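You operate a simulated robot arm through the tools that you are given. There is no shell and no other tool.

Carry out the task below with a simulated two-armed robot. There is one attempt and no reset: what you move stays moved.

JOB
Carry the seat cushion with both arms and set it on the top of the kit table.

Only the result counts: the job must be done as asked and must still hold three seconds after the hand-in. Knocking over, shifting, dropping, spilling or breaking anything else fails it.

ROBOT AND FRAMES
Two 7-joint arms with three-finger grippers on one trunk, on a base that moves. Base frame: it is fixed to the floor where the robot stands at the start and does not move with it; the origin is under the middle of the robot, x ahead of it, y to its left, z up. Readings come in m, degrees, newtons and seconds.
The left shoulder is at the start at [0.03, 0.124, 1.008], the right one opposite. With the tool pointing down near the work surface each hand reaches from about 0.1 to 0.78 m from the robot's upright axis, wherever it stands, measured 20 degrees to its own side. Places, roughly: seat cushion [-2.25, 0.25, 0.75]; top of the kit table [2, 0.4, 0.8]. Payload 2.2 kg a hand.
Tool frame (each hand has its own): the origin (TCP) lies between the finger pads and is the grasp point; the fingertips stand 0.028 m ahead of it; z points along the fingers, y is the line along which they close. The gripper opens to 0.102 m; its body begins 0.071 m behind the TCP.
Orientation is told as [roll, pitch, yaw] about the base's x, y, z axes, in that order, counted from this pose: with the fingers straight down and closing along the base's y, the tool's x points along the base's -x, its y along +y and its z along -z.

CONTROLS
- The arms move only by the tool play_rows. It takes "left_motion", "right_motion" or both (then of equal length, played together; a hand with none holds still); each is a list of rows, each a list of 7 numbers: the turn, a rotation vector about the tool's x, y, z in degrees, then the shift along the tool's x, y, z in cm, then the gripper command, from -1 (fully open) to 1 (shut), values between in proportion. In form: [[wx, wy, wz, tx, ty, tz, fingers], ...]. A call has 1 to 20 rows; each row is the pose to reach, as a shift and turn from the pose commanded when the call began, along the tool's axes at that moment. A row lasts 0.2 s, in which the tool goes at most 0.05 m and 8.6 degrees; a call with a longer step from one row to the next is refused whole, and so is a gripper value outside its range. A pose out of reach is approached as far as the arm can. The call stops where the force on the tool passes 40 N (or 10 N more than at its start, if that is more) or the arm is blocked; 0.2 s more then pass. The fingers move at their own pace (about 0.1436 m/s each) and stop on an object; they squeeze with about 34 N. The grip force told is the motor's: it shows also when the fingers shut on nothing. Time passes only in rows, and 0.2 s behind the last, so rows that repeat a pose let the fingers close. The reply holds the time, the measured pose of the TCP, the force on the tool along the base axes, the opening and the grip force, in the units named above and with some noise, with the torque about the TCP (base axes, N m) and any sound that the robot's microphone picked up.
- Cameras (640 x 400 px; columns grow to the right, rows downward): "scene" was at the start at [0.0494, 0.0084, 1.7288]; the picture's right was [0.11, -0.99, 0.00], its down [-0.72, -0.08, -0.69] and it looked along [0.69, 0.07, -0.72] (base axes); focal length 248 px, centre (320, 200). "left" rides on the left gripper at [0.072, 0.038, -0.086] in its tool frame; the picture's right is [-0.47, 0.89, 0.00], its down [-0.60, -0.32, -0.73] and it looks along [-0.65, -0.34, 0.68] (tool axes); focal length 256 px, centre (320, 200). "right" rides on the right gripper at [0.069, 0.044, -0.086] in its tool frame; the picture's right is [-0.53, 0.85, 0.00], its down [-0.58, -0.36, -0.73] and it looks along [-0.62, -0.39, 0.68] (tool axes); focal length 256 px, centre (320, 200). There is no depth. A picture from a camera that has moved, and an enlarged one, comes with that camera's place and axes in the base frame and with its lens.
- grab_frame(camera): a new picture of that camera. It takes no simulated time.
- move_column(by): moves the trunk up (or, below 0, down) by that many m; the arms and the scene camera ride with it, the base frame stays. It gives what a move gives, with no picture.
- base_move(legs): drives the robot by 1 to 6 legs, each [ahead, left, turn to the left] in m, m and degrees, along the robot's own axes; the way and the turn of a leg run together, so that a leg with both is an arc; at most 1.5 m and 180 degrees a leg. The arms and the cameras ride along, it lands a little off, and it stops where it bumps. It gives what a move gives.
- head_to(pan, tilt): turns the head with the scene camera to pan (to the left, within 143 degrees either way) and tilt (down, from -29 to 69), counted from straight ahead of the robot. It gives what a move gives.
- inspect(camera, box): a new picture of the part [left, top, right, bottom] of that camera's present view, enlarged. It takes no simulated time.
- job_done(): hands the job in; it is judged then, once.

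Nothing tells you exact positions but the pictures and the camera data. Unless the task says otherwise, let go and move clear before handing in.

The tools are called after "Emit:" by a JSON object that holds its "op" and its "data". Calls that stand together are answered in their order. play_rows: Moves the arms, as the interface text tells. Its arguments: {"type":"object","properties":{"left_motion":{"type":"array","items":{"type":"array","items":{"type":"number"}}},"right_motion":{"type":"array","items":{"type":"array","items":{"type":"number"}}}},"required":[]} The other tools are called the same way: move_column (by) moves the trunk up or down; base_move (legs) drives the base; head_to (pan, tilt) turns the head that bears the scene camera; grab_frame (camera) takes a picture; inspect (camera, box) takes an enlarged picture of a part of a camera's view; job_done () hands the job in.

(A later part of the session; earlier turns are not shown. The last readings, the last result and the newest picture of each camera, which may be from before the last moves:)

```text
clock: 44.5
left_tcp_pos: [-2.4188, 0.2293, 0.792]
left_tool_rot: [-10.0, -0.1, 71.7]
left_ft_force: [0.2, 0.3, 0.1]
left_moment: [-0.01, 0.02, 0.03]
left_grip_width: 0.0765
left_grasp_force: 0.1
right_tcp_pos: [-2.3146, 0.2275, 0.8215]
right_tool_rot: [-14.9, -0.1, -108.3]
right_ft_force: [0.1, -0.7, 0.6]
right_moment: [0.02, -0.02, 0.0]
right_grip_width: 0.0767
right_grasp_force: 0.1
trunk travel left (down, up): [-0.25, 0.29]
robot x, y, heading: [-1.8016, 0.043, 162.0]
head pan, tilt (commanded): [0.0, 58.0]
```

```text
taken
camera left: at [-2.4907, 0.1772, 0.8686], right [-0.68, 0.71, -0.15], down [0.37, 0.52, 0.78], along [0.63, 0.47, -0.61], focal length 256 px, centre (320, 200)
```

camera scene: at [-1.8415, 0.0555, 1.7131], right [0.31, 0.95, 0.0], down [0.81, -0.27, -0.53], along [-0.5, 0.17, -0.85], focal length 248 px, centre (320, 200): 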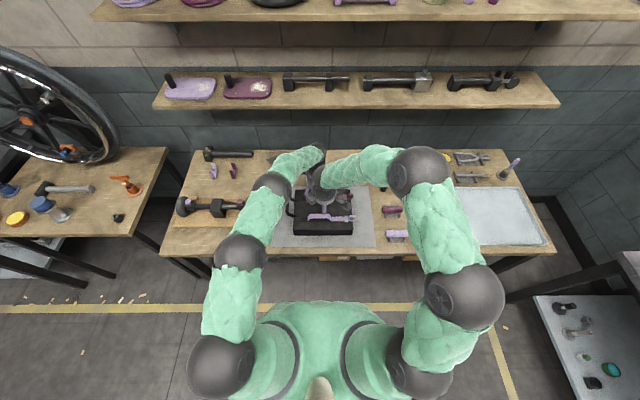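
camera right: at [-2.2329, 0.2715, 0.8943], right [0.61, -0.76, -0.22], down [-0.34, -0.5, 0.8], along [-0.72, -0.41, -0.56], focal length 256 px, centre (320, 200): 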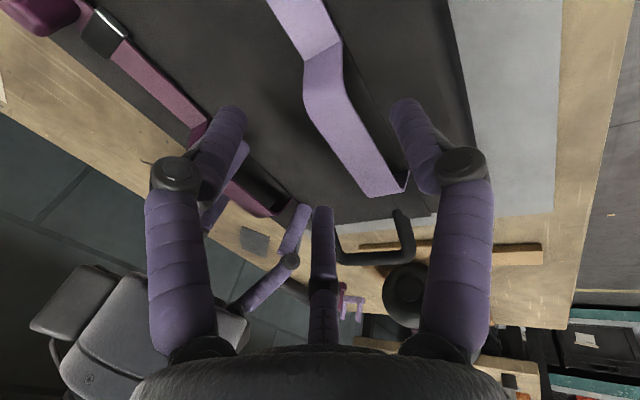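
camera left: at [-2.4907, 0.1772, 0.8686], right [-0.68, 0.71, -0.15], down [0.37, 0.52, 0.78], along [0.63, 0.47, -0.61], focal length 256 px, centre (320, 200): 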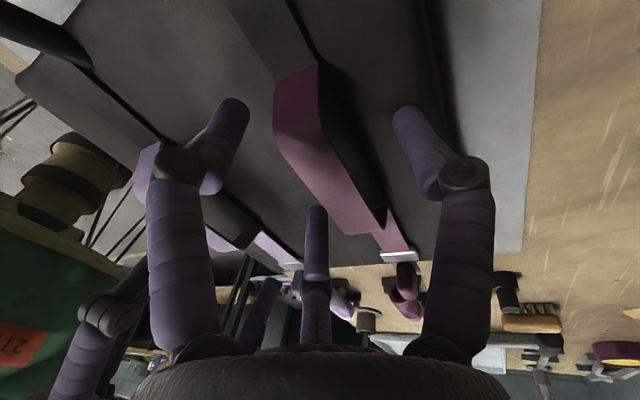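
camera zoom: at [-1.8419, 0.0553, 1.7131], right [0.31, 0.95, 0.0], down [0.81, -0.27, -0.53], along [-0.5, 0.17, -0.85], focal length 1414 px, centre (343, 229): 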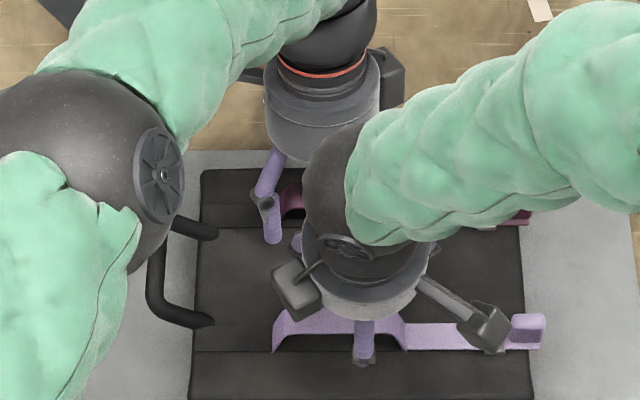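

The right fingers straddle the lilac handle with a few centimetres between the two hands. I lower the right hand the last 2.5 cm with a 5 mm correction toward me.

Emit:
{"op": "play_rows", "data": {"right_motion": [[0, 0, 0, 0, 0.4, 0.6, -0.5], [0, 0, 0, 0, 0.7, 1.2, -0.5], [0, 0, 0, 0, 0.95, 1.75, -0.5], [0, 0, 0, 0, 1.11, 2.24, -0.5], [0, 0, 0, 0, 1.11, 2.24, -0.5]]}}

Emit:
{"op": "grab_frame", "data": {"camera": "right"}}

Emit:
{"op": "inspect", "data": {"camera": "scene", "box": [260, 160, 372, 230]}}

```text
clock: 45.8
left_tcp_pos: [-2.4198, 0.229, 0.7922]
left_tool_rot: [-10.1, 0.0, 71.8]
left_ft_force: [-0.6, 0.1, 0.2]
left_moment: [-0.01, -0.01, -0.02]
left_grip_width: 0.0763
left_grasp_force: 0.0
right_tcp_pos: [-2.3107, 0.2268, 0.7954]
right_tool_rot: [-14.9, 0.0, -108.3]
right_ft_force: [-0.2, 0.5, -0.9]
right_moment: [0.01, 0.01, 0.02]
right_grip_width: 0.0762
right_grasp_force: 0.1
trunk travel left (down, up): [-0.25, 0.29]
robot x, y, heading: [-1.8071, 0.0442, 161.9]
head pan, tilt (commanded): [0.0, 58.0]
```

```text
taken
camera right: at [-2.2288, 0.271, 0.8695], right [0.61, -0.76, -0.22], down [-0.34, -0.5, 0.8], along [-0.72, -0.41, -0.56], focal length 256 px, centre (320, 200)
```

right: 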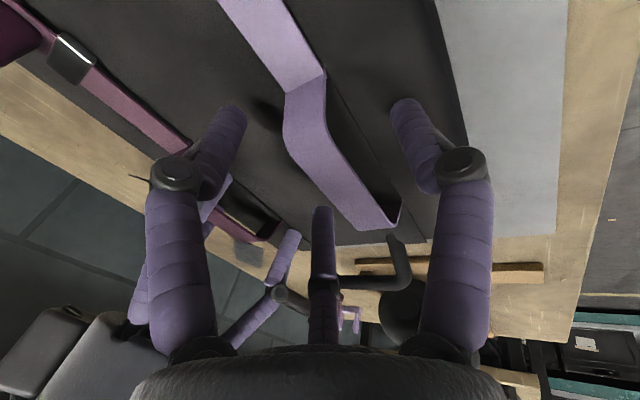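

```text
5.71 times, centred on (316, 195) of scene
camera zoom: at [-1.8421, 0.0553, 1.7131], right [0.31, 0.95, 0.0], down [0.81, -0.27, -0.53], along [-0.5, 0.17, -0.85], focal length 1414 px, centre (343, 229)
```

zoom: 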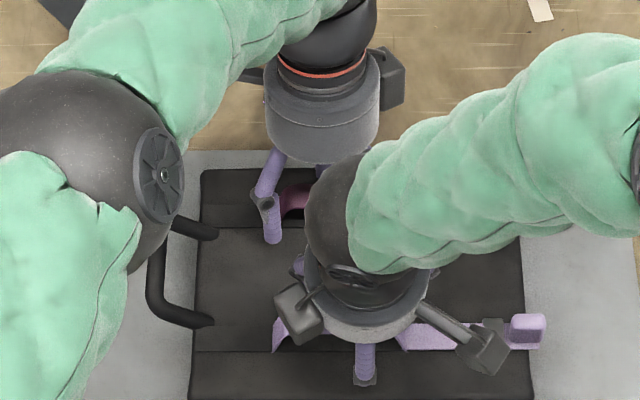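

Both hands straddle their handles with no contact forces. I close both grippers together.

Emit:
{"op": "play_rows", "data": {"left_motion": [[0, 0, 0, 0, 0, 0, 0.2], [0, 0, 0, 0, 0, 0, 0.6], [0, 0, 0, 0, 0, 0, 1], [0, 0, 0, 0, 0, 0, 1], [0, 0, 0, 0, 0, 0, 1], [0, 0, 0, 0, 0, 0, 1]], "right_motion": [[0, 0, 0, 0, 0, 0, 0.2], [0, 0, 0, 0, 0, 0, 0.6], [0, 0, 0, 0, 0, 0, 1], [0, 0, 0, 0, 0, 0, 1], [0, 0, 0, 0, 0, 0, 1], [0, 0, 0, 0, 0, 0, 1]]}}

Emit:
{"op": "grab_frame", "data": {"camera": "right"}}

Emit:
{"op": "grab_frame", "data": {"camera": "left"}}

Emit:
{"op": "inspect", "data": {"camera": "scene", "box": [240, 150, 400, 250]}}

```text
clock: 47.1
left_tcp_pos: [-2.4188, 0.2301, 0.7916]
left_tool_rot: [-10.1, 0.0, 71.6]
left_ft_force: [11.6, -8.4, 0.7]
left_moment: [-0.16, -0.04, -0.07]
left_grip_width: 0.0267
left_grasp_force: 33.7
right_tcp_pos: [-2.3114, 0.2272, 0.7969]
right_tool_rot: [-15.1, -0.2, -108.1]
right_ft_force: [-9.6, 5.5, -1.2]
right_moment: [0.01, 0.15, -0.04]
right_grip_width: 0.0267
right_grasp_force: 34.2
trunk travel left (down, up): [-0.25, 0.29]
robot x, y, heading: [-1.8101, 0.0409, 161.9]
head pan, tilt (commanded): [0.0, 58.0]
```

```text
taken
camera right: at [-2.2295, 0.271, 0.8703], right [0.61, -0.76, -0.22], down [-0.33, -0.5, 0.8], along [-0.72, -0.41, -0.56], focal length 256 px, centre (320, 200)
```

right: 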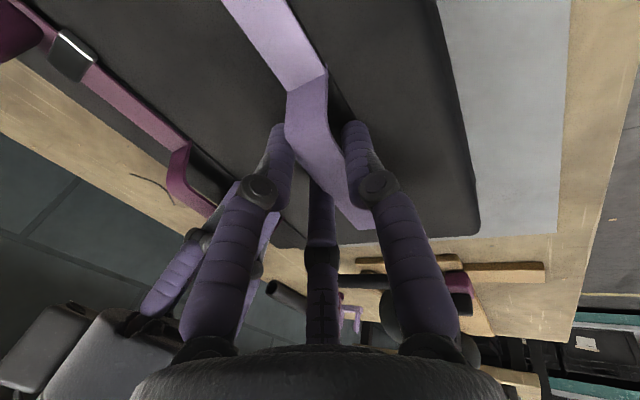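

```text
taken
camera left: at [-2.4901, 0.1769, 0.8678], right [-0.68, 0.71, -0.16], down [0.36, 0.52, 0.78], along [0.63, 0.47, -0.61], focal length 256 px, centre (320, 200)
```

left: 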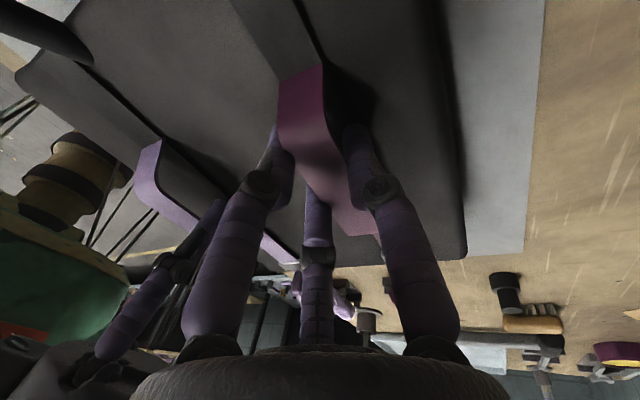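

```text
4.00 times, centred on (320, 200) of scene
camera zoom: at [-1.842, 0.0549, 1.7131], right [0.31, 0.95, 0.0], down [0.81, -0.27, -0.53], along [-0.5, 0.17, -0.85], focal length 990 px, centre (320, 200)
```

zoom: 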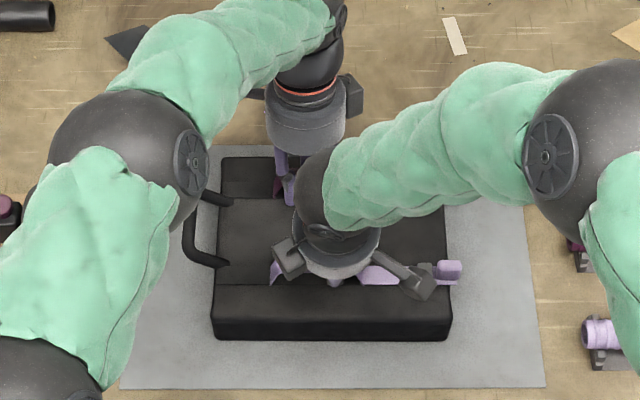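

Both hands grip webbing of equal width (0.0267 m) at 34 N, with a mutual fore-aft pull of about 12 N. I ease the hands about 2 mm toward each other to relieve it.

Emit:
{"op": "play_rows", "data": {"left_motion": [[0, 0, 0, 0, -0.1, 0, 1], [0, 0, 0, 0, -0.2, 0, 1], [0, 0, 0, 0, -0.2, 0, 1]], "right_motion": [[0, 0, 0, 0, -0.1, 0, 1], [0, 0, 0, 0, -0.2, 0, 1], [0, 0, 0, 0, -0.2, 0, 1]]}}

```text
clock: 48.0
left_tcp_pos: [-2.4179, 0.2302, 0.7914]
left_tool_rot: [-9.9, 0.0, 71.8]
left_ft_force: [-1.8, -1.3, -7.9]
left_moment: [-0.01, -0.01, -0.04]
left_grip_width: 0.0257
left_grasp_force: 34.1
right_tcp_pos: [-2.3128, 0.226, 0.7959]
right_tool_rot: [-14.9, 0.0, -108.2]
right_ft_force: [7.5, 1.2, 16.0]
right_moment: [0.07, 0.03, -0.07]
right_grip_width: 0.0258
right_grasp_force: 34.4
trunk travel left (down, up): [-0.25, 0.29]
robot x, y, heading: [-1.804, 0.0454, 162.0]
head pan, tilt (commanded): [0.0, 58.0]
```

The fore-aft pull is gone and both grips hold. I now lift a little with the trunk (3 cm), so both hands move together, and check forces.

Emit:
{"op": "move_column", "data": {"by": 0.03}}

Emit:
{"op": "inspect", "data": {"camera": "scene", "box": [240, 150, 400, 250]}}

Emit:
{"op": "grab_frame", "data": {"camera": "right"}}

Emit:
{"op": "grab_frame", "data": {"camera": "left"}}

```text
clock: 48.7
left_tcp_pos: [-2.4181, 0.2295, 0.8223]
left_tool_rot: [-10.0, 0.0, 71.8]
left_ft_force: [0.7, -0.3, -2.5]
left_moment: [-0.01, -0.14, -0.03]
left_grip_width: 0.0253
left_grasp_force: 33.9
right_tcp_pos: [-2.3125, 0.2264, 0.8243]
right_tool_rot: [-14.8, 0.0, -108.1]
right_ft_force: [-1.1, -0.2, -4.1]
right_moment: [-0.12, 0.03, 0.0]
right_grip_width: 0.0251
right_grasp_force: 33.8
trunk travel left (down, up): [-0.28, 0.26]
robot x, y, heading: [-1.8028, 0.0452, 162.0]
head pan, tilt (commanded): [0.0, 58.0]
```

```text
4.00 times, centred on (320, 200) of scene
camera zoom: at [-1.8434, 0.0557, 1.743], right [0.31, 0.95, 0.0], down [0.81, -0.27, -0.53], along [-0.5, 0.17, -0.85], focal length 990 px, centre (320, 200)
```

zoom: 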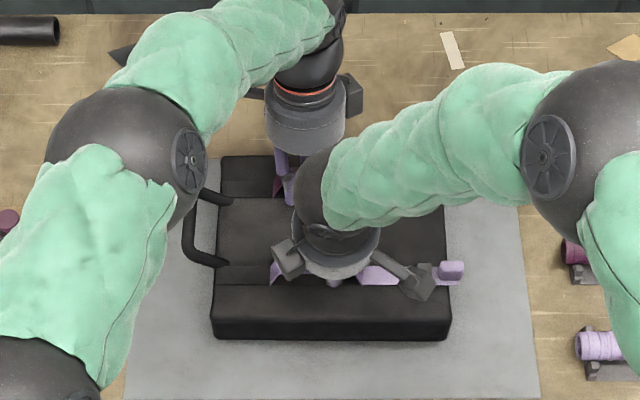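

```text
taken
camera right: at [-2.2309, 0.271, 0.8983], right [0.61, -0.76, -0.22], down [-0.34, -0.5, 0.8], along [-0.72, -0.42, -0.56], focal length 256 px, centre (320, 200)
```

right: 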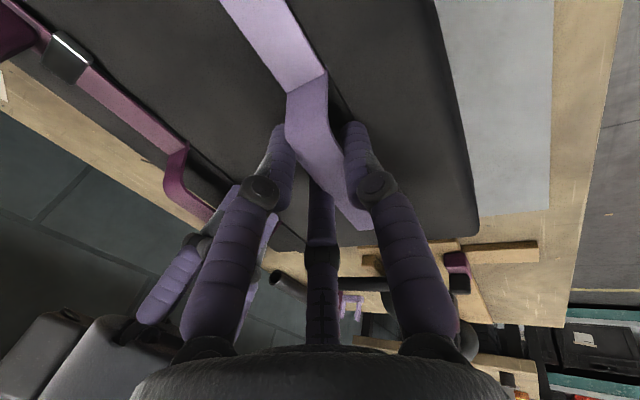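

```text
taken
camera left: at [-2.4901, 0.1767, 0.8985], right [-0.68, 0.71, -0.15], down [0.36, 0.52, 0.78], along [0.63, 0.47, -0.61], focal length 256 px, centre (320, 200)
```

left: 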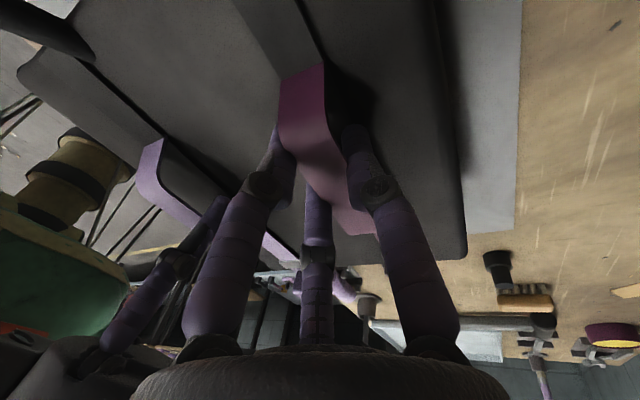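

The cushion is off the mat and hangs level, with only about 6.6 N shared between the hands. I lift it further by 0.18 m.

Emit:
{"op": "move_column", "data": {"by": 0.18}}

Emit:
{"op": "grab_frame", "data": {"camera": "scene"}}

```text
clock: 50.7
left_tcp_pos: [-2.4189, 0.2296, 1.0016]
left_tool_rot: [-10.0, 0.1, 71.8]
left_ft_force: [-6.9, 0.6, -3.0]
left_moment: [-0.07, 0.02, -0.02]
left_grip_width: 0.025
left_grasp_force: 33.6
right_tcp_pos: [-2.3128, 0.2269, 1.0055]
right_tool_rot: [-14.9, 0.0, -108.2]
right_ft_force: [7.2, -0.3, -3.3]
right_moment: [-0.07, 0.01, -0.03]
right_grip_width: 0.0249
right_grasp_force: 34.5
trunk travel left (down, up): [-0.46, 0.08]
robot x, y, heading: [-1.803, 0.0444, 161.9]
head pan, tilt (commanded): [0.0, 58.0]
```

```text
taken
camera scene: at [-1.843, 0.0556, 1.9229], right [0.31, 0.95, 0.0], down [0.81, -0.27, -0.53], along [-0.5, 0.17, -0.85], focal length 248 px, centre (320, 200)
```

scene: 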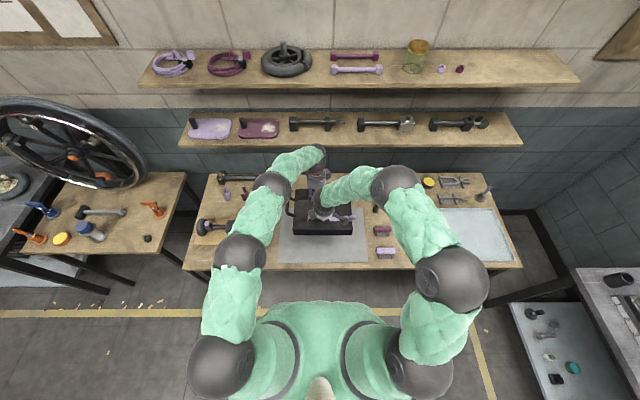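

The cushion is held level at about z 0.91 (underside). I back away from the bench and shift to my right to reach the open floor, with no turning yet.

Emit:
{"op": "base_move", "data": {"legs": [[-0.55, -0.05, 0.0], [0.0, -0.25, 0.0]]}}

Emit:
{"op": "grab_frame", "data": {"camera": "scene"}}

```text
clock: 55.3
left_tcp_pos: [-1.8109, 0.3419, 1.0008]
left_tool_rot: [-10.0, 0.0, 72.1]
left_ft_force: [-12.1, 0.4, -4.0]
left_moment: [-0.08, 0.07, 0.04]
left_grip_width: 0.0249
left_grasp_force: 34.4
right_tcp_pos: [-1.7054, 0.3414, 1.0068]
right_tool_rot: [-14.8, -0.1, -108.0]
right_ft_force: [11.3, 0.0, -2.5]
right_moment: [-0.06, 0.03, 0.0]
right_grip_width: 0.0248
right_grasp_force: 33.8
trunk travel left (down, up): [-0.46, 0.08]
robot x, y, heading: [-1.1927, 0.159, 162.0]
head pan, tilt (commanded): [0.0, 58.0]
```

```text
taken
camera scene: at [-1.2331, 0.172, 1.9231], right [0.31, 0.95, 0.0], down [0.81, -0.26, -0.53], along [-0.5, 0.16, -0.85], focal length 248 px, centre (320, 200)
```

scene: 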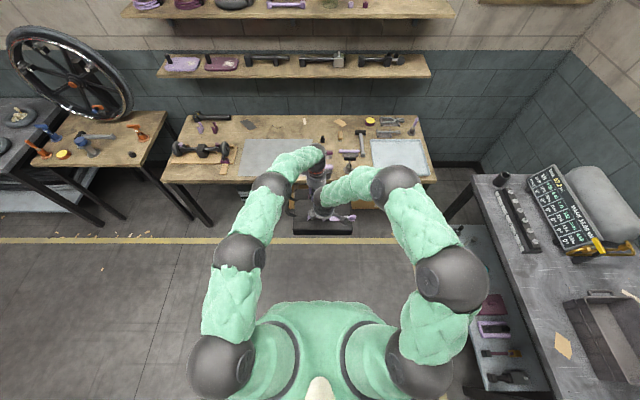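

We're on open floor at [-1.19, 0.16] and the cushion still hangs level. I relieve the small squeeze between the hands by 1 mm each, then turn left about 176° to face down the aisle.

Emit:
{"op": "play_rows", "data": {"left_motion": [[0, 0, 0, 0, 0.05, 0, 1], [0, 0, 0, 0, 0.1, 0, 1], [0, 0, 0, 0, 0.1, 0, 1]], "right_motion": [[0, 0, 0, 0, 0.05, 0, 1], [0, 0, 0, 0, 0.1, 0, 1], [0, 0, 0, 0, 0.1, 0, 1]]}}

Emit:
{"op": "base_move", "data": {"legs": [[0.0, 0.0, 88.0], [0.0, 0.0, 88.0]]}}

Emit:
{"op": "head_to", "data": {"pan": 0, "tilt": 35}}

Emit:
{"op": "grab_frame", "data": {"camera": "scene"}}

```text
clock: 56.1
left_tcp_pos: [-1.8097, 0.3406, 1.0016]
left_tool_rot: [-10.0, 0.1, 72.1]
left_ft_force: [6.1, 2.2, -3.9]
left_moment: [0.0, -0.03, 0.08]
left_grip_width: 0.0247
left_grasp_force: 34.4
right_tcp_pos: [-1.7046, 0.3394, 1.0063]
right_tool_rot: [-15.1, -0.1, -107.8]
right_ft_force: [-6.9, -0.2, -2.2]
right_moment: [-0.11, 0.19, 0.11]
right_grip_width: 0.0246
right_grasp_force: 34.5
trunk travel left (down, up): [-0.46, 0.08]
robot x, y, heading: [-1.1954, 0.161, 162.0]
head pan, tilt (commanded): [0.0, 58.0]
```

```text
clock: 63.9
left_tcp_pos: [-0.5944, -0.0765, 1.0016]
left_tool_rot: [-10.0, 0.1, -112.8]
left_ft_force: [-12.9, 1.1, -4.7]
left_moment: [0.11, 0.03, -0.01]
left_grip_width: 0.025
left_grasp_force: 33.8
right_tcp_pos: [-0.7019, -0.0639, 1.0064]
right_tool_rot: [-14.8, 0.1, 67.2]
right_ft_force: [12.7, -1.8, -1.8]
right_moment: [0.0, -0.25, -0.07]
right_grip_width: 0.0244
right_grasp_force: 33.9
trunk travel left (down, up): [-0.46, 0.08]
robot x, y, heading: [-1.1941, 0.1615, -22.7]
head pan, tilt (commanded): [0.0, 58.0]
```

```text
clock: 64.8
left_tcp_pos: [-0.5954, -0.0743, 1.0003]
left_tool_rot: [-10.2, 0.0, -112.8]
left_ft_force: [-1.7, 1.6, -4.2]
left_moment: [0.1, 0.01, 0.01]
left_grip_width: 0.0248
left_grasp_force: 33.6
right_tcp_pos: [-0.7016, -0.0647, 1.0067]
right_tool_rot: [-15.1, -0.1, 67.3]
right_ft_force: [2.2, -1.4, -1.8]
right_moment: [0.03, -0.15, -0.1]
right_grip_width: 0.0246
right_grasp_force: 34.1
trunk travel left (down, up): [-0.46, 0.08]
robot x, y, heading: [-1.1931, 0.1596, -22.6]
head pan, tilt (commanded): [0.0, 35.0]
```

```text
taken
camera scene: at [-1.1406, 0.136, 1.9549], right [-0.39, -0.92, 0.0], down [-0.53, 0.22, -0.82], along [0.75, -0.32, -0.57], focal length 248 px, centre (320, 200)
```

scene: 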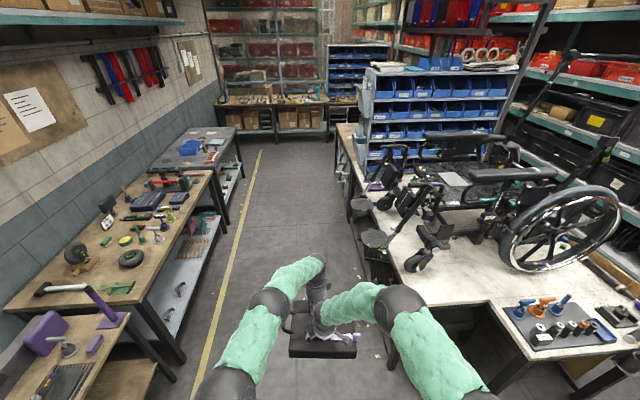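

We now face down the aisle at heading −22.7°, with the wheelchair footrests sticking into the aisle on the right (v ≈ −0.58) and benches on the left (v ≈ 0.63). I straighten, move to the middle of the aisle and advance.

Emit:
{"op": "base_move", "data": {"legs": [[0.0, 0.0, 4.7], [0.0, 0.22, 0.0], [0.8, 0.0, 0.0]]}}

Emit:
{"op": "grab_frame", "data": {"camera": "scene"}}

```text
clock: 70.9
left_tcp_pos: [0.2533, -0.0606, 1.0015]
left_tool_rot: [-10.1, 0.1, -108.0]
left_ft_force: [-5.3, 0.2, -3.8]
left_moment: [0.12, 0.0, 0.02]
left_grip_width: 0.0249
left_grasp_force: 33.7
right_tcp_pos: [0.1459, -0.0583, 1.0055]
right_tool_rot: [-15.0, -0.1, 72.2]
right_ft_force: [5.0, -1.4, -2.0]
right_moment: [0.02, -0.18, -0.1]
right_grip_width: 0.0243
right_grasp_force: 33.6
trunk travel left (down, up): [-0.46, 0.08]
robot x, y, heading: [-0.3676, 0.1202, -17.9]
head pan, tilt (commanded): [0.0, 35.0]
```

```text
taken
camera scene: at [-0.3076, 0.1032, 1.955], right [-0.31, -0.95, 0.0], down [-0.55, 0.18, -0.82], along [0.78, -0.25, -0.57], focal length 248 px, centre (320, 200)
```

scene: 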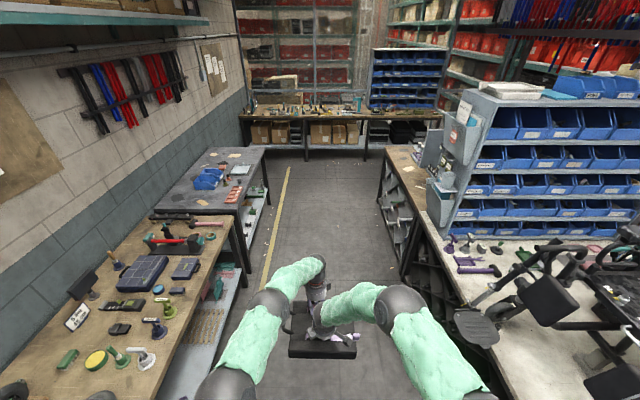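

We're in mid-aisle at heading −17.9°. I advance another 1.3 m and check.

Emit:
{"op": "base_move", "data": {"legs": [[1.3, 0.0, 0.0]]}}

Emit:
{"op": "head_to", "data": {"pan": 25, "tilt": 40}}

Emit:
{"op": "grab_frame", "data": {"camera": "scene"}}

```text
clock: 77.5
left_tcp_pos: [1.5176, -0.4226, 1.0009]
left_tool_rot: [-10.0, 0.0, -106.0]
left_ft_force: [-1.8, 0.8, -3.9]
left_moment: [0.09, -0.02, 0.04]
left_grip_width: 0.0247
left_grasp_force: 34.9
right_tcp_pos: [1.4099, -0.4249, 1.0062]
right_tool_rot: [-15.0, 0.0, 74.1]
right_ft_force: [1.5, -0.1, -2.2]
right_moment: [0.07, -0.16, -0.07]
right_grip_width: 0.0247
right_grasp_force: 34.2
trunk travel left (down, up): [-0.46, 0.08]
robot x, y, heading: [0.895, -0.2589, -16.1]
head pan, tilt (commanded): [0.0, 35.0]
```

```text
clock: 78.3
left_tcp_pos: [1.5179, -0.4233, 1.0011]
left_tool_rot: [-10.1, 0.0, -106.0]
left_ft_force: [0.1, 0.9, -3.8]
left_moment: [0.08, 0.0, 0.05]
left_grip_width: 0.0248
left_grasp_force: 34.0
right_tcp_pos: [1.4095, -0.4255, 1.0059]
right_tool_rot: [-14.8, 0.0, 74.0]
right_ft_force: [0.1, -1.9, -2.0]
right_moment: [0.02, -0.13, -0.13]
right_grip_width: 0.0247
right_grasp_force: 34.3
trunk travel left (down, up): [-0.46, 0.08]
robot x, y, heading: [0.8918, -0.2599, -16.2]
head pan, tilt (commanded): [25.0, 40.0]
```

```text
taken
camera scene: at [0.9499, -0.2401, 1.9475], right [0.16, -0.99, 0.0], down [-0.64, -0.1, -0.77], along [0.76, 0.12, -0.64], focal length 248 px, centre (320, 200)
```

scene: 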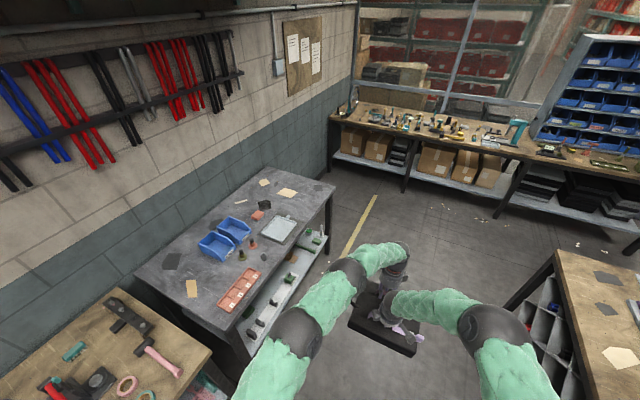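

The kit table is now close on the left. I enlarge its top to map the free area at its far aisle-side end.

Emit:
{"op": "inspect", "data": {"camera": "scene", "box": [180, 160, 340, 260]}}

Emit:
{"op": "inspect", "data": {"camera": "scene", "box": [120, 150, 360, 300]}}

```text
4.00 times, centred on (260, 210) of scene
camera zoom: at [0.9499, -0.2401, 1.9475], right [0.16, -0.99, 0.0], down [-0.64, -0.1, -0.77], along [0.76, 0.12, -0.64], focal length 990 px, centre (560, 160)
```

zoom: 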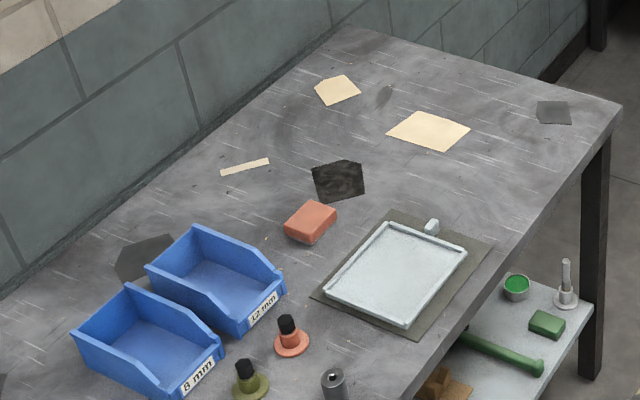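

```text
2.67 times, centred on (240, 225) of scene
camera zoom: at [0.9499, -0.2401, 1.9475], right [0.16, -0.99, 0.0], down [-0.64, -0.1, -0.77], along [0.76, 0.12, -0.64], focal length 660 px, centre (533, 133)
```

zoom: 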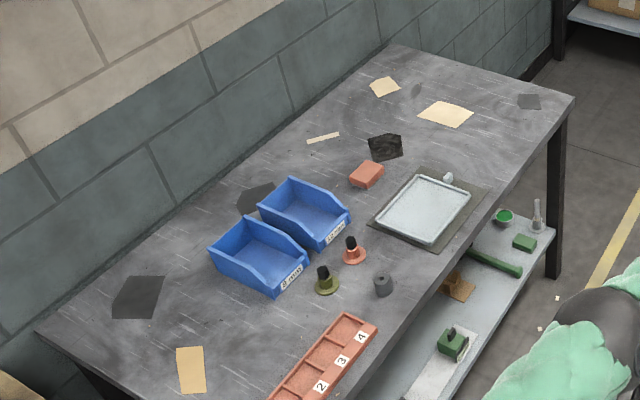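

The kit table top is about z 0.795, and a clear patch of about 0.30 × 0.22 m lies beyond the glass tray at its aisle-side far end. I plan the cushion's centre there (base ≈ [2.27, 0.06]) and drive alongside first, still in mid-aisle.

Emit:
{"op": "base_move", "data": {"legs": [[1.17, -0.1, 0.0]]}}

Emit:
{"op": "head_to", "data": {"pan": 60, "tilt": 50}}

Emit:
{"op": "grab_frame", "data": {"camera": "scene"}}

Emit:
{"op": "head_to", "data": {"pan": 0, "tilt": 45}}

Emit:
{"op": "grab_frame", "data": {"camera": "scene"}}

```text
clock: 84.3
left_tcp_pos: [2.6098, -0.8554, 1.0006]
left_tool_rot: [-10.1, 0.0, -106.6]
left_ft_force: [-0.6, 0.4, -4.4]
left_moment: [0.07, -0.01, 0.03]
left_grip_width: 0.0249
left_grasp_force: 33.8
right_tcp_pos: [2.504, -0.8553, 1.0061]
right_tool_rot: [-14.9, 0.0, 73.4]
right_ft_force: [-0.5, -1.0, -2.2]
right_moment: [0.06, -0.12, -0.1]
right_grip_width: 0.0246
right_grasp_force: 34.2
trunk travel left (down, up): [-0.46, 0.08]
robot x, y, heading: [1.9893, -0.6895, -16.7]
head pan, tilt (commanded): [25.0, 40.0]
```

```text
clock: 85.3
left_tcp_pos: [2.6106, -0.8542, 0.9998]
left_tool_rot: [-10.1, -0.1, -106.7]
left_ft_force: [0.9, 0.5, -4.3]
left_moment: [0.1, -0.02, 0.04]
left_grip_width: 0.0248
left_grasp_force: 34.2
right_tcp_pos: [2.5033, -0.8557, 1.0062]
right_tool_rot: [-14.9, 0.0, 73.5]
right_ft_force: [-1.0, -0.5, -1.0]
right_moment: [0.02, -0.14, -0.15]
right_grip_width: 0.0245
right_grasp_force: 34.1
trunk travel left (down, up): [-0.46, 0.08]
robot x, y, heading: [1.9888, -0.6898, -16.6]
head pan, tilt (commanded): [60.0, 50.0]
```

```text
taken
camera scene: at [2.0177, -0.6251, 1.9333], right [0.69, -0.73, 0.0], down [-0.56, -0.53, -0.64], along [0.47, 0.44, -0.77], focal length 248 px, centre (320, 200)
```

scene: 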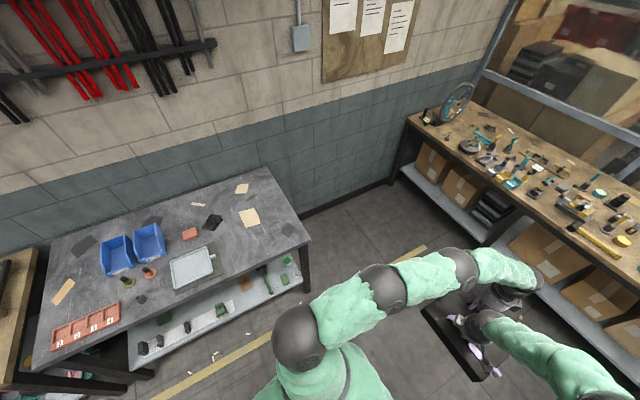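

```text
clock: 86.6
left_tcp_pos: [2.6106, -0.8541, 1.0008]
left_tool_rot: [-10.1, 0.0, -106.7]
left_ft_force: [0.8, 0.6, -4.7]
left_moment: [0.07, -0.05, 0.06]
left_grip_width: 0.0249
left_grasp_force: 34.0
right_tcp_pos: [2.5032, -0.8554, 1.0048]
right_tool_rot: [-14.9, 0.0, 73.5]
right_ft_force: [0.4, 0.0, -2.1]
right_moment: [0.07, -0.13, -0.09]
right_grip_width: 0.0244
right_grasp_force: 34.0
trunk travel left (down, up): [-0.46, 0.08]
robot x, y, heading: [1.9861, -0.6853, -16.6]
head pan, tilt (commanded): [0.0, 45.0]
```

```text
taken
camera scene: at [2.0394, -0.7011, 1.9402], right [-0.29, -0.96, 0.0], down [-0.68, 0.2, -0.71], along [0.68, -0.2, -0.71], focal length 248 px, centre (320, 200)
```

scene: 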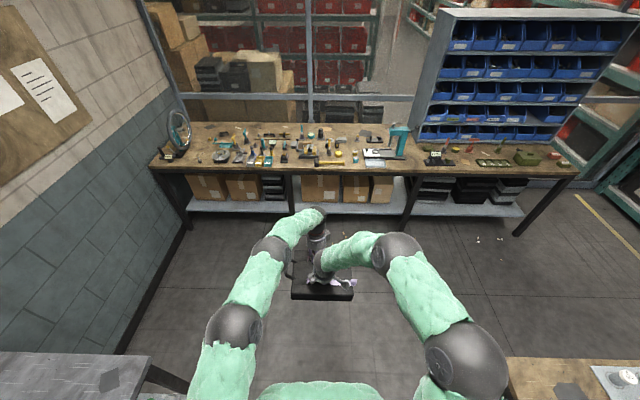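

I'm alongside the free end of the kit table at room position about (2.10, −0.01), with 1.5 m clear ahead. I turn left 88° in place to face the table, the cushion passing above the table at z 0.91.

Emit:
{"op": "base_move", "data": {"legs": [[0.0, 0.0, 88.0]]}}

Emit:
{"op": "head_to", "data": {"pan": 0, "tilt": 55}}

Emit:
{"op": "grab_frame", "data": {"camera": "scene"}}

```text
clock: 90.7
left_tcp_pos: [2.1961, -0.0767, 1.0018]
left_tool_rot: [-10.1, 0.0, -20.1]
left_ft_force: [-0.5, 0.6, -4.4]
left_moment: [0.08, 0.03, 0.07]
left_grip_width: 0.0248
left_grasp_force: 33.7
right_tcp_pos: [2.1901, -0.1845, 1.0053]
right_tool_rot: [-15.0, 0.1, 159.9]
right_ft_force: [0.0, -0.4, -2.1]
right_moment: [0.12, 0.0, -0.16]
right_grip_width: 0.0247
right_grasp_force: 33.8
trunk travel left (down, up): [-0.46, 0.08]
robot x, y, heading: [1.9891, -0.6857, 69.9]
head pan, tilt (commanded): [0.0, 45.0]
```

```text
clock: 91.4
left_tcp_pos: [2.195, -0.0778, 1.0011]
left_tool_rot: [-10.1, 0.0, -20.1]
left_ft_force: [0.2, 0.5, -4.8]
left_moment: [0.05, 0.05, 0.11]
left_grip_width: 0.0249
left_grasp_force: 34.3
right_tcp_pos: [2.1893, -0.1838, 1.0066]
right_tool_rot: [-14.9, 0.0, 160.0]
right_ft_force: [0.3, -0.8, -2.0]
right_moment: [0.17, 0.07, -0.15]
right_grip_width: 0.0246
right_grasp_force: 34.5
trunk travel left (down, up): [-0.46, 0.08]
robot x, y, heading: [1.9905, -0.6881, 69.9]
head pan, tilt (commanded): [0.0, 55.0]
```

```text
taken
camera scene: at [2.004, -0.6455, 1.9268], right [0.94, -0.34, 0.0], down [-0.28, -0.77, -0.57], along [0.2, 0.54, -0.82], focal length 248 px, centre (320, 200)
```

scene: 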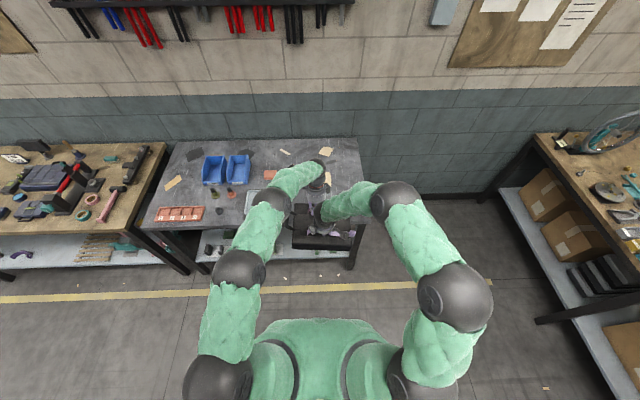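

We're facing the kit table with the cushion just at its front edge. I enlarge this part to measure table edge, tray and cushion.

Emit:
{"op": "inspect", "data": {"camera": "scene", "box": [230, 130, 390, 260]}}

Emit:
{"op": "grab_frame", "data": {"camera": "left"}}

Emit:
{"op": "grab_frame", "data": {"camera": "right"}}

```text
3.08 times, centred on (310, 195) of scene
camera zoom: at [2.004, -0.6455, 1.9268], right [0.94, -0.34, 0.0], down [-0.28, -0.77, -0.57], along [0.2, 0.54, -0.82], focal length 762 px, centre (351, 215)
```

zoom: 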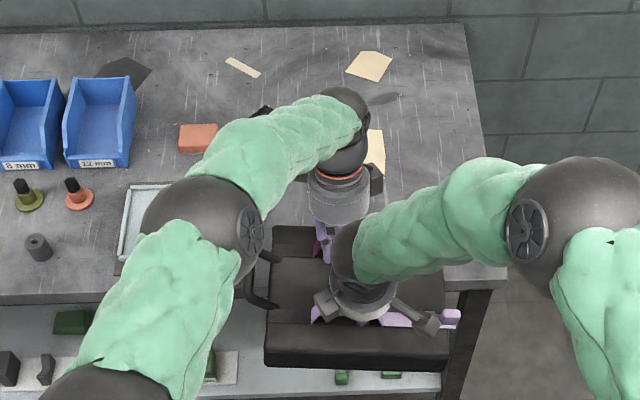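

```text
taken
camera left: at [2.1461, -0.0035, 1.0777], right [0.74, 0.66, -0.16], down [0.5, -0.38, 0.78], along [0.45, -0.65, -0.61], focal length 256 px, centre (320, 200)
```

left: 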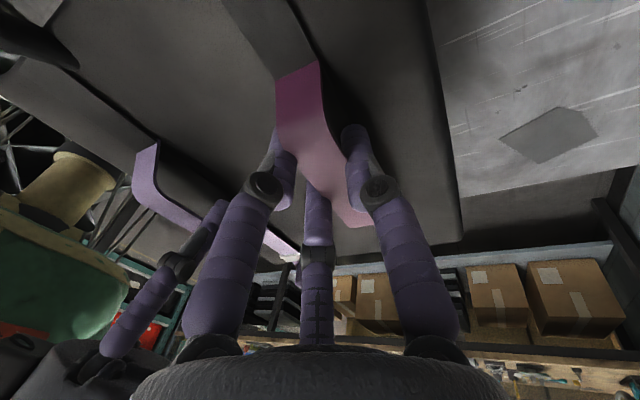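

```text
taken
camera right: at [2.2322, -0.2686, 1.0791], right [-0.78, -0.58, -0.22], down [-0.49, 0.35, 0.8], along [-0.39, 0.73, -0.56], focal length 256 px, centre (320, 200)
```

right: 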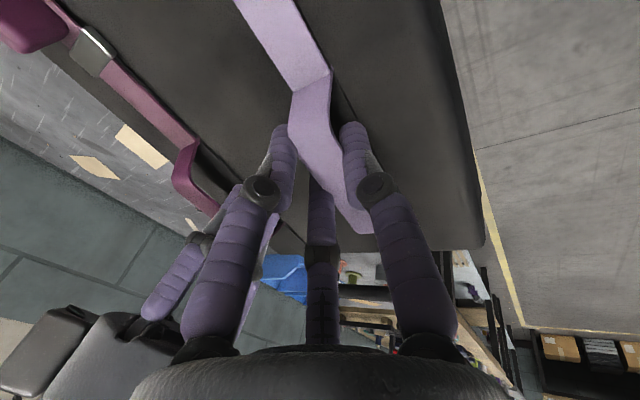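

The robot seems rotated about 2–4° clockwise of square to the table. I zoom in on the front edge and the far corner to measure this accurately.

Emit:
{"op": "inspect", "data": {"camera": "scene", "box": [140, 180, 260, 255]}}

Emit:
{"op": "inspect", "data": {"camera": "scene", "box": [290, 180, 410, 255]}}

Emit:
{"op": "inspect", "data": {"camera": "scene", "box": [260, 125, 380, 200]}}

```text
5.33 times, centred on (200, 218) of scene
camera zoom: at [2.004, -0.6455, 1.9268], right [0.94, -0.34, 0.0], down [-0.28, -0.77, -0.57], along [0.2, 0.54, -0.82], focal length 1320 px, centre (960, 107)
```

zoom: 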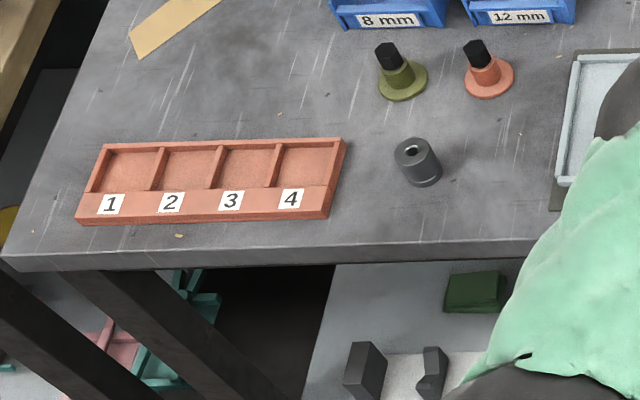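

```text
5.33 times, centred on (350, 218) of scene
camera zoom: at [2.004, -0.6455, 1.9268], right [0.94, -0.34, 0.0], down [-0.28, -0.77, -0.57], along [0.2, 0.54, -0.82], focal length 1320 px, centre (160, 107)
```

zoom: 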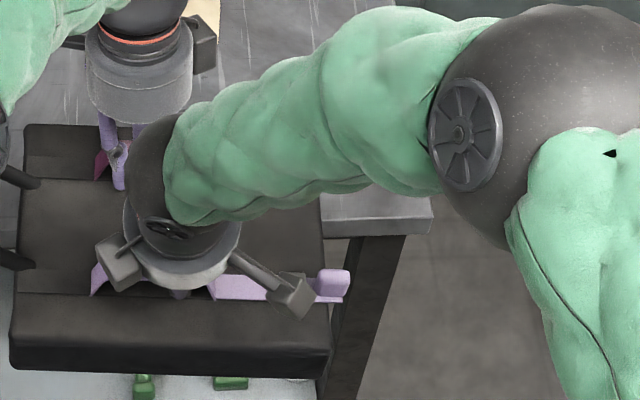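

```text
5.33 times, centred on (320, 162) of scene
camera zoom: at [2.004, -0.6455, 1.9268], right [0.94, -0.34, 0.0], down [-0.28, -0.77, -0.57], along [0.2, 0.54, -0.82], focal length 1320 px, centre (320, 400)
```

zoom: 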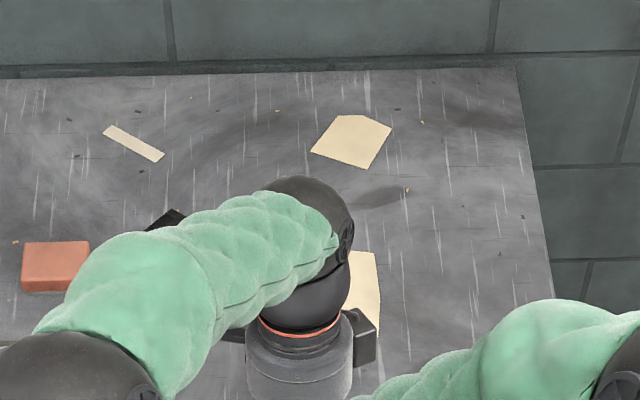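

The table edge is rotated 2° left of my heading, and the cushion hangs about 12 cm short of the target patch, rolled slightly (right end ~1.5 cm low). I turn 2° left and move 0.21 m forward and 0.025 m right, still high above the table.

Emit:
{"op": "base_move", "data": {"legs": [[0.0, 0.0, 2.0], [0.207, -0.025, 0.0]]}}

Emit:
{"op": "grab_frame", "data": {"camera": "scene"}}

Emit:
{"op": "inspect", "data": {"camera": "scene", "box": [230, 150, 390, 250]}}

```text
clock: 93.4
left_tcp_pos: [2.2602, 0.1135, 1.0002]
left_tool_rot: [-10.2, 0.0, -18.1]
left_ft_force: [-1.2, 0.1, -5.3]
left_moment: [0.03, 0.08, 0.04]
left_grip_width: 0.0249
left_grasp_force: 33.6
right_tcp_pos: [2.2589, 0.0077, 1.0056]
right_tool_rot: [-14.9, 0.1, 162.0]
right_ft_force: [0.4, -0.4, -2.4]
right_moment: [0.11, 0.03, -0.13]
right_grip_width: 0.0243
right_grasp_force: 34.3
trunk travel left (down, up): [-0.46, 0.08]
robot x, y, heading: [2.0719, -0.5029, 71.8]
head pan, tilt (commanded): [0.0, 55.0]
```

```text
taken
camera scene: at [2.0894, -0.4597, 1.9267], right [0.95, -0.31, 0.0], down [-0.25, -0.78, -0.57], along [0.18, 0.54, -0.82], focal length 248 px, centre (320, 200)
```

scene: 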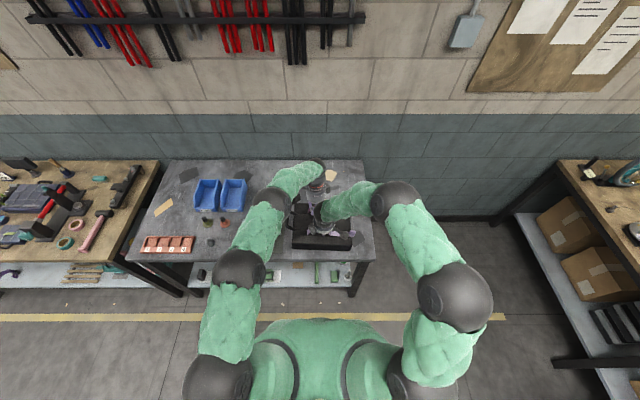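

```text
4.00 times, centred on (310, 200) of scene
camera zoom: at [2.0894, -0.4597, 1.9267], right [0.95, -0.31, 0.0], down [-0.25, -0.78, -0.57], along [0.18, 0.54, -0.82], focal length 990 px, centre (360, 200)
```

zoom: 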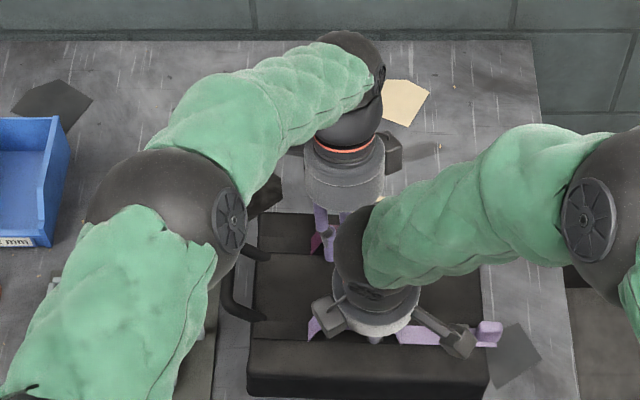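

The cushion now hovers over the clear patch. I zoom on its lower half and the table front edge to check the alignment.

Emit:
{"op": "inspect", "data": {"camera": "scene", "box": [270, 195, 390, 270]}}

Emit:
{"op": "inspect", "data": {"camera": "scene", "box": [180, 195, 300, 270]}}

```text
5.33 times, centred on (330, 232) of scene
camera zoom: at [2.0894, -0.4597, 1.9267], right [0.95, -0.31, 0.0], down [-0.25, -0.78, -0.57], along [0.18, 0.54, -0.82], focal length 1320 px, centre (267, 27)
```

zoom: 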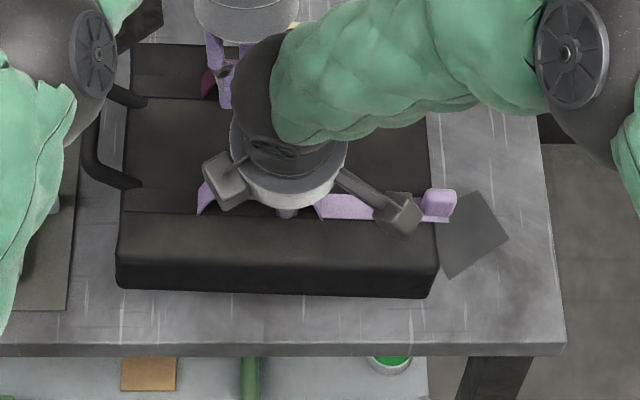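

```text
5.33 times, centred on (240, 232) of scene
camera zoom: at [2.0894, -0.4597, 1.9267], right [0.95, -0.31, 0.0], down [-0.25, -0.78, -0.57], along [0.18, 0.54, -0.82], focal length 1320 px, centre (747, 27)
```

zoom: 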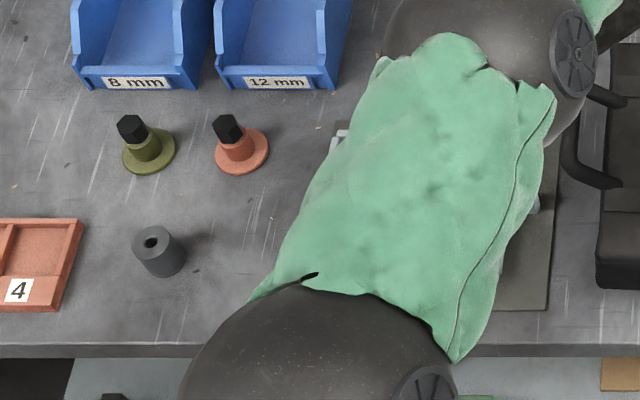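

The table edge is now parallel to me; the cushion is centred between tray mat and dark card but needs about 1.2 cm more forward, and it is rolled about 4–5° with the right end low. I roll both hands together by 4° to level it and nudge the base forward.

Emit:
{"op": "play_rows", "data": {"left_motion": [[0, -0.99, 0.17, 0, 0, 0.03, 1], [0, -1.97, 0.35, 0, 0, 0.06, 1], [0, -2.96, 0.52, 0, 0, 0.08, 1], [0, -3.94, 0.7, 0, 0, 0.11, 1], [0, -3.94, 0.7, 0, 0, 0.11, 1]], "right_motion": [[0, 0.97, -0.26, 0, 0, -0.03, 1], [0, 1.93, -0.52, 0, 0, -0.06, 1], [0, 2.9, -0.78, 0, 0, -0.08, 1], [0, 3.86, -1.04, 0, 0, -0.11, 1], [0, 3.86, -1.04, 0, 0, -0.11, 1]]}}

Emit:
{"op": "base_move", "data": {"legs": [[0.012, 0.0, 0.0]]}}

Emit:
{"op": "inspect", "data": {"camera": "scene", "box": [270, 195, 390, 270]}}

```text
clock: 94.6
left_tcp_pos: [2.2596, 0.1128, 1.0001]
left_tool_rot: [-10.2, -4.0, -18.2]
left_ft_force: [0.4, -3.0, -4.0]
left_moment: [0.01, 0.04, 0.13]
left_grip_width: 0.0249
left_grasp_force: 34.2
right_tcp_pos: [2.2573, 0.0078, 1.0062]
right_tool_rot: [-15.0, 4.0, 162.0]
right_ft_force: [0.0, 1.8, -1.7]
right_moment: [0.14, 0.03, -0.08]
right_grip_width: 0.0244
right_grasp_force: 33.7
trunk travel left (down, up): [-0.46, 0.08]
robot x, y, heading: [2.081, -0.5027, 72.1]
head pan, tilt (commanded): [0.0, 55.0]
```

```text
clock: 95.4
left_tcp_pos: [2.2638, 0.1232, 1.0004]
left_tool_rot: [-10.1, -4.0, -18.2]
left_ft_force: [-0.3, -2.9, -4.5]
left_moment: [0.05, 0.04, 0.15]
left_grip_width: 0.0248
left_grasp_force: 34.2
right_tcp_pos: [2.2611, 0.0167, 1.0071]
right_tool_rot: [-15.0, 4.0, 162.1]
right_ft_force: [-0.7, 2.2, -1.6]
right_moment: [0.18, 0.06, -0.1]
right_grip_width: 0.0245
right_grasp_force: 33.5
trunk travel left (down, up): [-0.46, 0.08]
robot x, y, heading: [2.08, -0.4883, 71.8]
head pan, tilt (commanded): [0.0, 55.0]
```

```text
5.33 times, centred on (330, 232) of scene
camera zoom: at [2.0919, -0.4519, 1.9269], right [0.95, -0.31, 0.0], down [-0.25, -0.78, -0.57], along [0.18, 0.55, -0.82], focal length 1320 px, centre (267, 27)
```

zoom: 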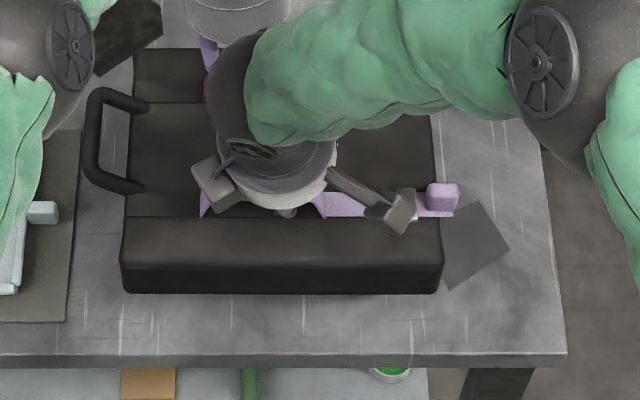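

The cushion is now level and its front edge sits about 1 cm inside the table edge, clear of the tray mat and the dark card. I lower the trunk 9 cm and look.

Emit:
{"op": "move_column", "data": {"by": -0.09}}

Emit:
{"op": "inspect", "data": {"camera": "scene", "box": [270, 195, 390, 270]}}

Emit:
{"op": "grab_frame", "data": {"camera": "scene"}}

Emit:
{"op": "grab_frame", "data": {"camera": "right"}}

Emit:
{"op": "grab_frame", "data": {"camera": "left"}}

```text
clock: 96.6
left_tcp_pos: [2.2637, 0.1253, 0.9096]
left_tool_rot: [-10.1, -3.9, -18.2]
left_ft_force: [-0.4, 0.2, -3.8]
left_moment: [0.06, 0.07, 0.1]
left_grip_width: 0.0249
left_grasp_force: 33.7
right_tcp_pos: [2.2624, 0.0179, 0.9171]
right_tool_rot: [-15.0, 3.9, 162.1]
right_ft_force: [-0.9, 0.3, -2.1]
right_moment: [0.15, 0.08, -0.1]
right_grip_width: 0.0245
right_grasp_force: 34.4
trunk travel left (down, up): [-0.37, 0.17]
robot x, y, heading: [2.0818, -0.4897, 72.1]
head pan, tilt (commanded): [0.0, 55.0]
```

```text
5.33 times, centred on (330, 232) of scene
camera zoom: at [2.0925, -0.4499, 1.8369], right [0.95, -0.31, 0.0], down [-0.25, -0.78, -0.57], along [0.18, 0.55, -0.82], focal length 1320 px, centre (267, 27)
```

zoom: 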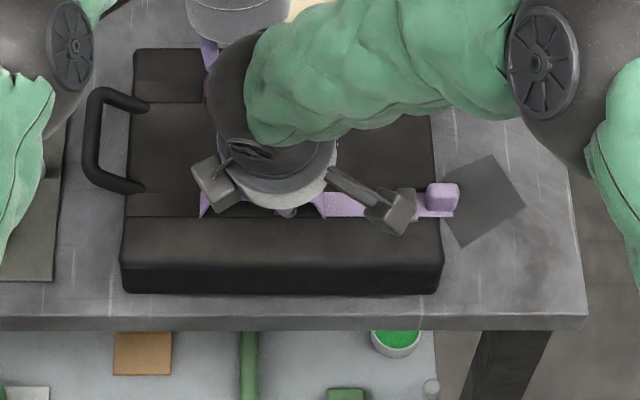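

```text
taken
camera scene: at [2.0925, -0.4499, 1.8369], right [0.95, -0.31, 0.0], down [-0.25, -0.78, -0.57], along [0.18, 0.55, -0.82], focal length 248 px, centre (320, 200)
```

scene: 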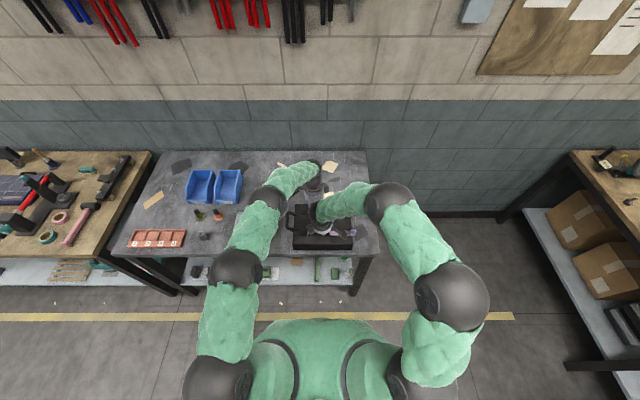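

```text
taken
camera right: at [2.3024, -0.0639, 0.995], right [-0.75, -0.62, -0.25], down [-0.55, 0.35, 0.76], along [-0.38, 0.71, -0.6], focal length 256 px, centre (320, 200)
```

right: 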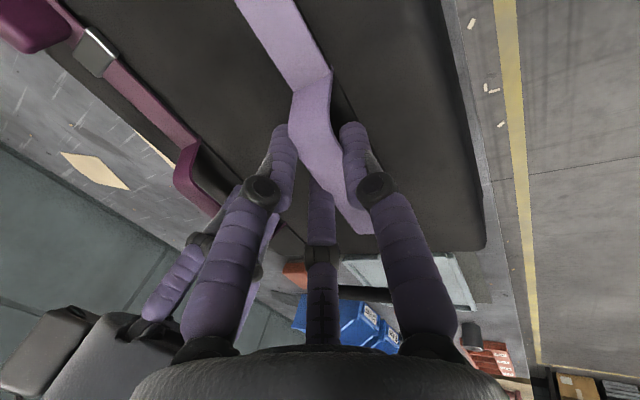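

```text
taken
camera left: at [2.2072, 0.1982, 0.9817], right [0.72, 0.68, -0.12], down [0.46, -0.35, 0.82], along [0.51, -0.65, -0.57], focal length 256 px, centre (320, 200)
```

left: 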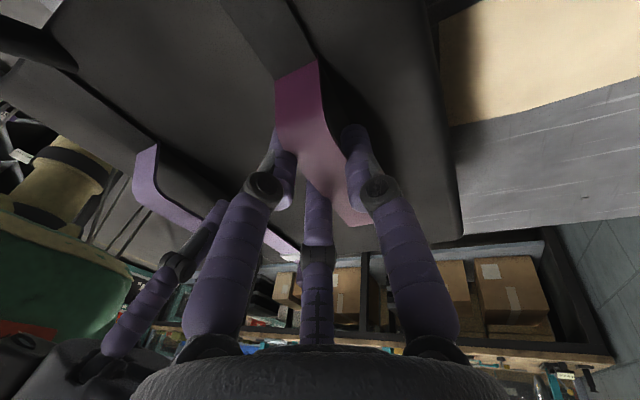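

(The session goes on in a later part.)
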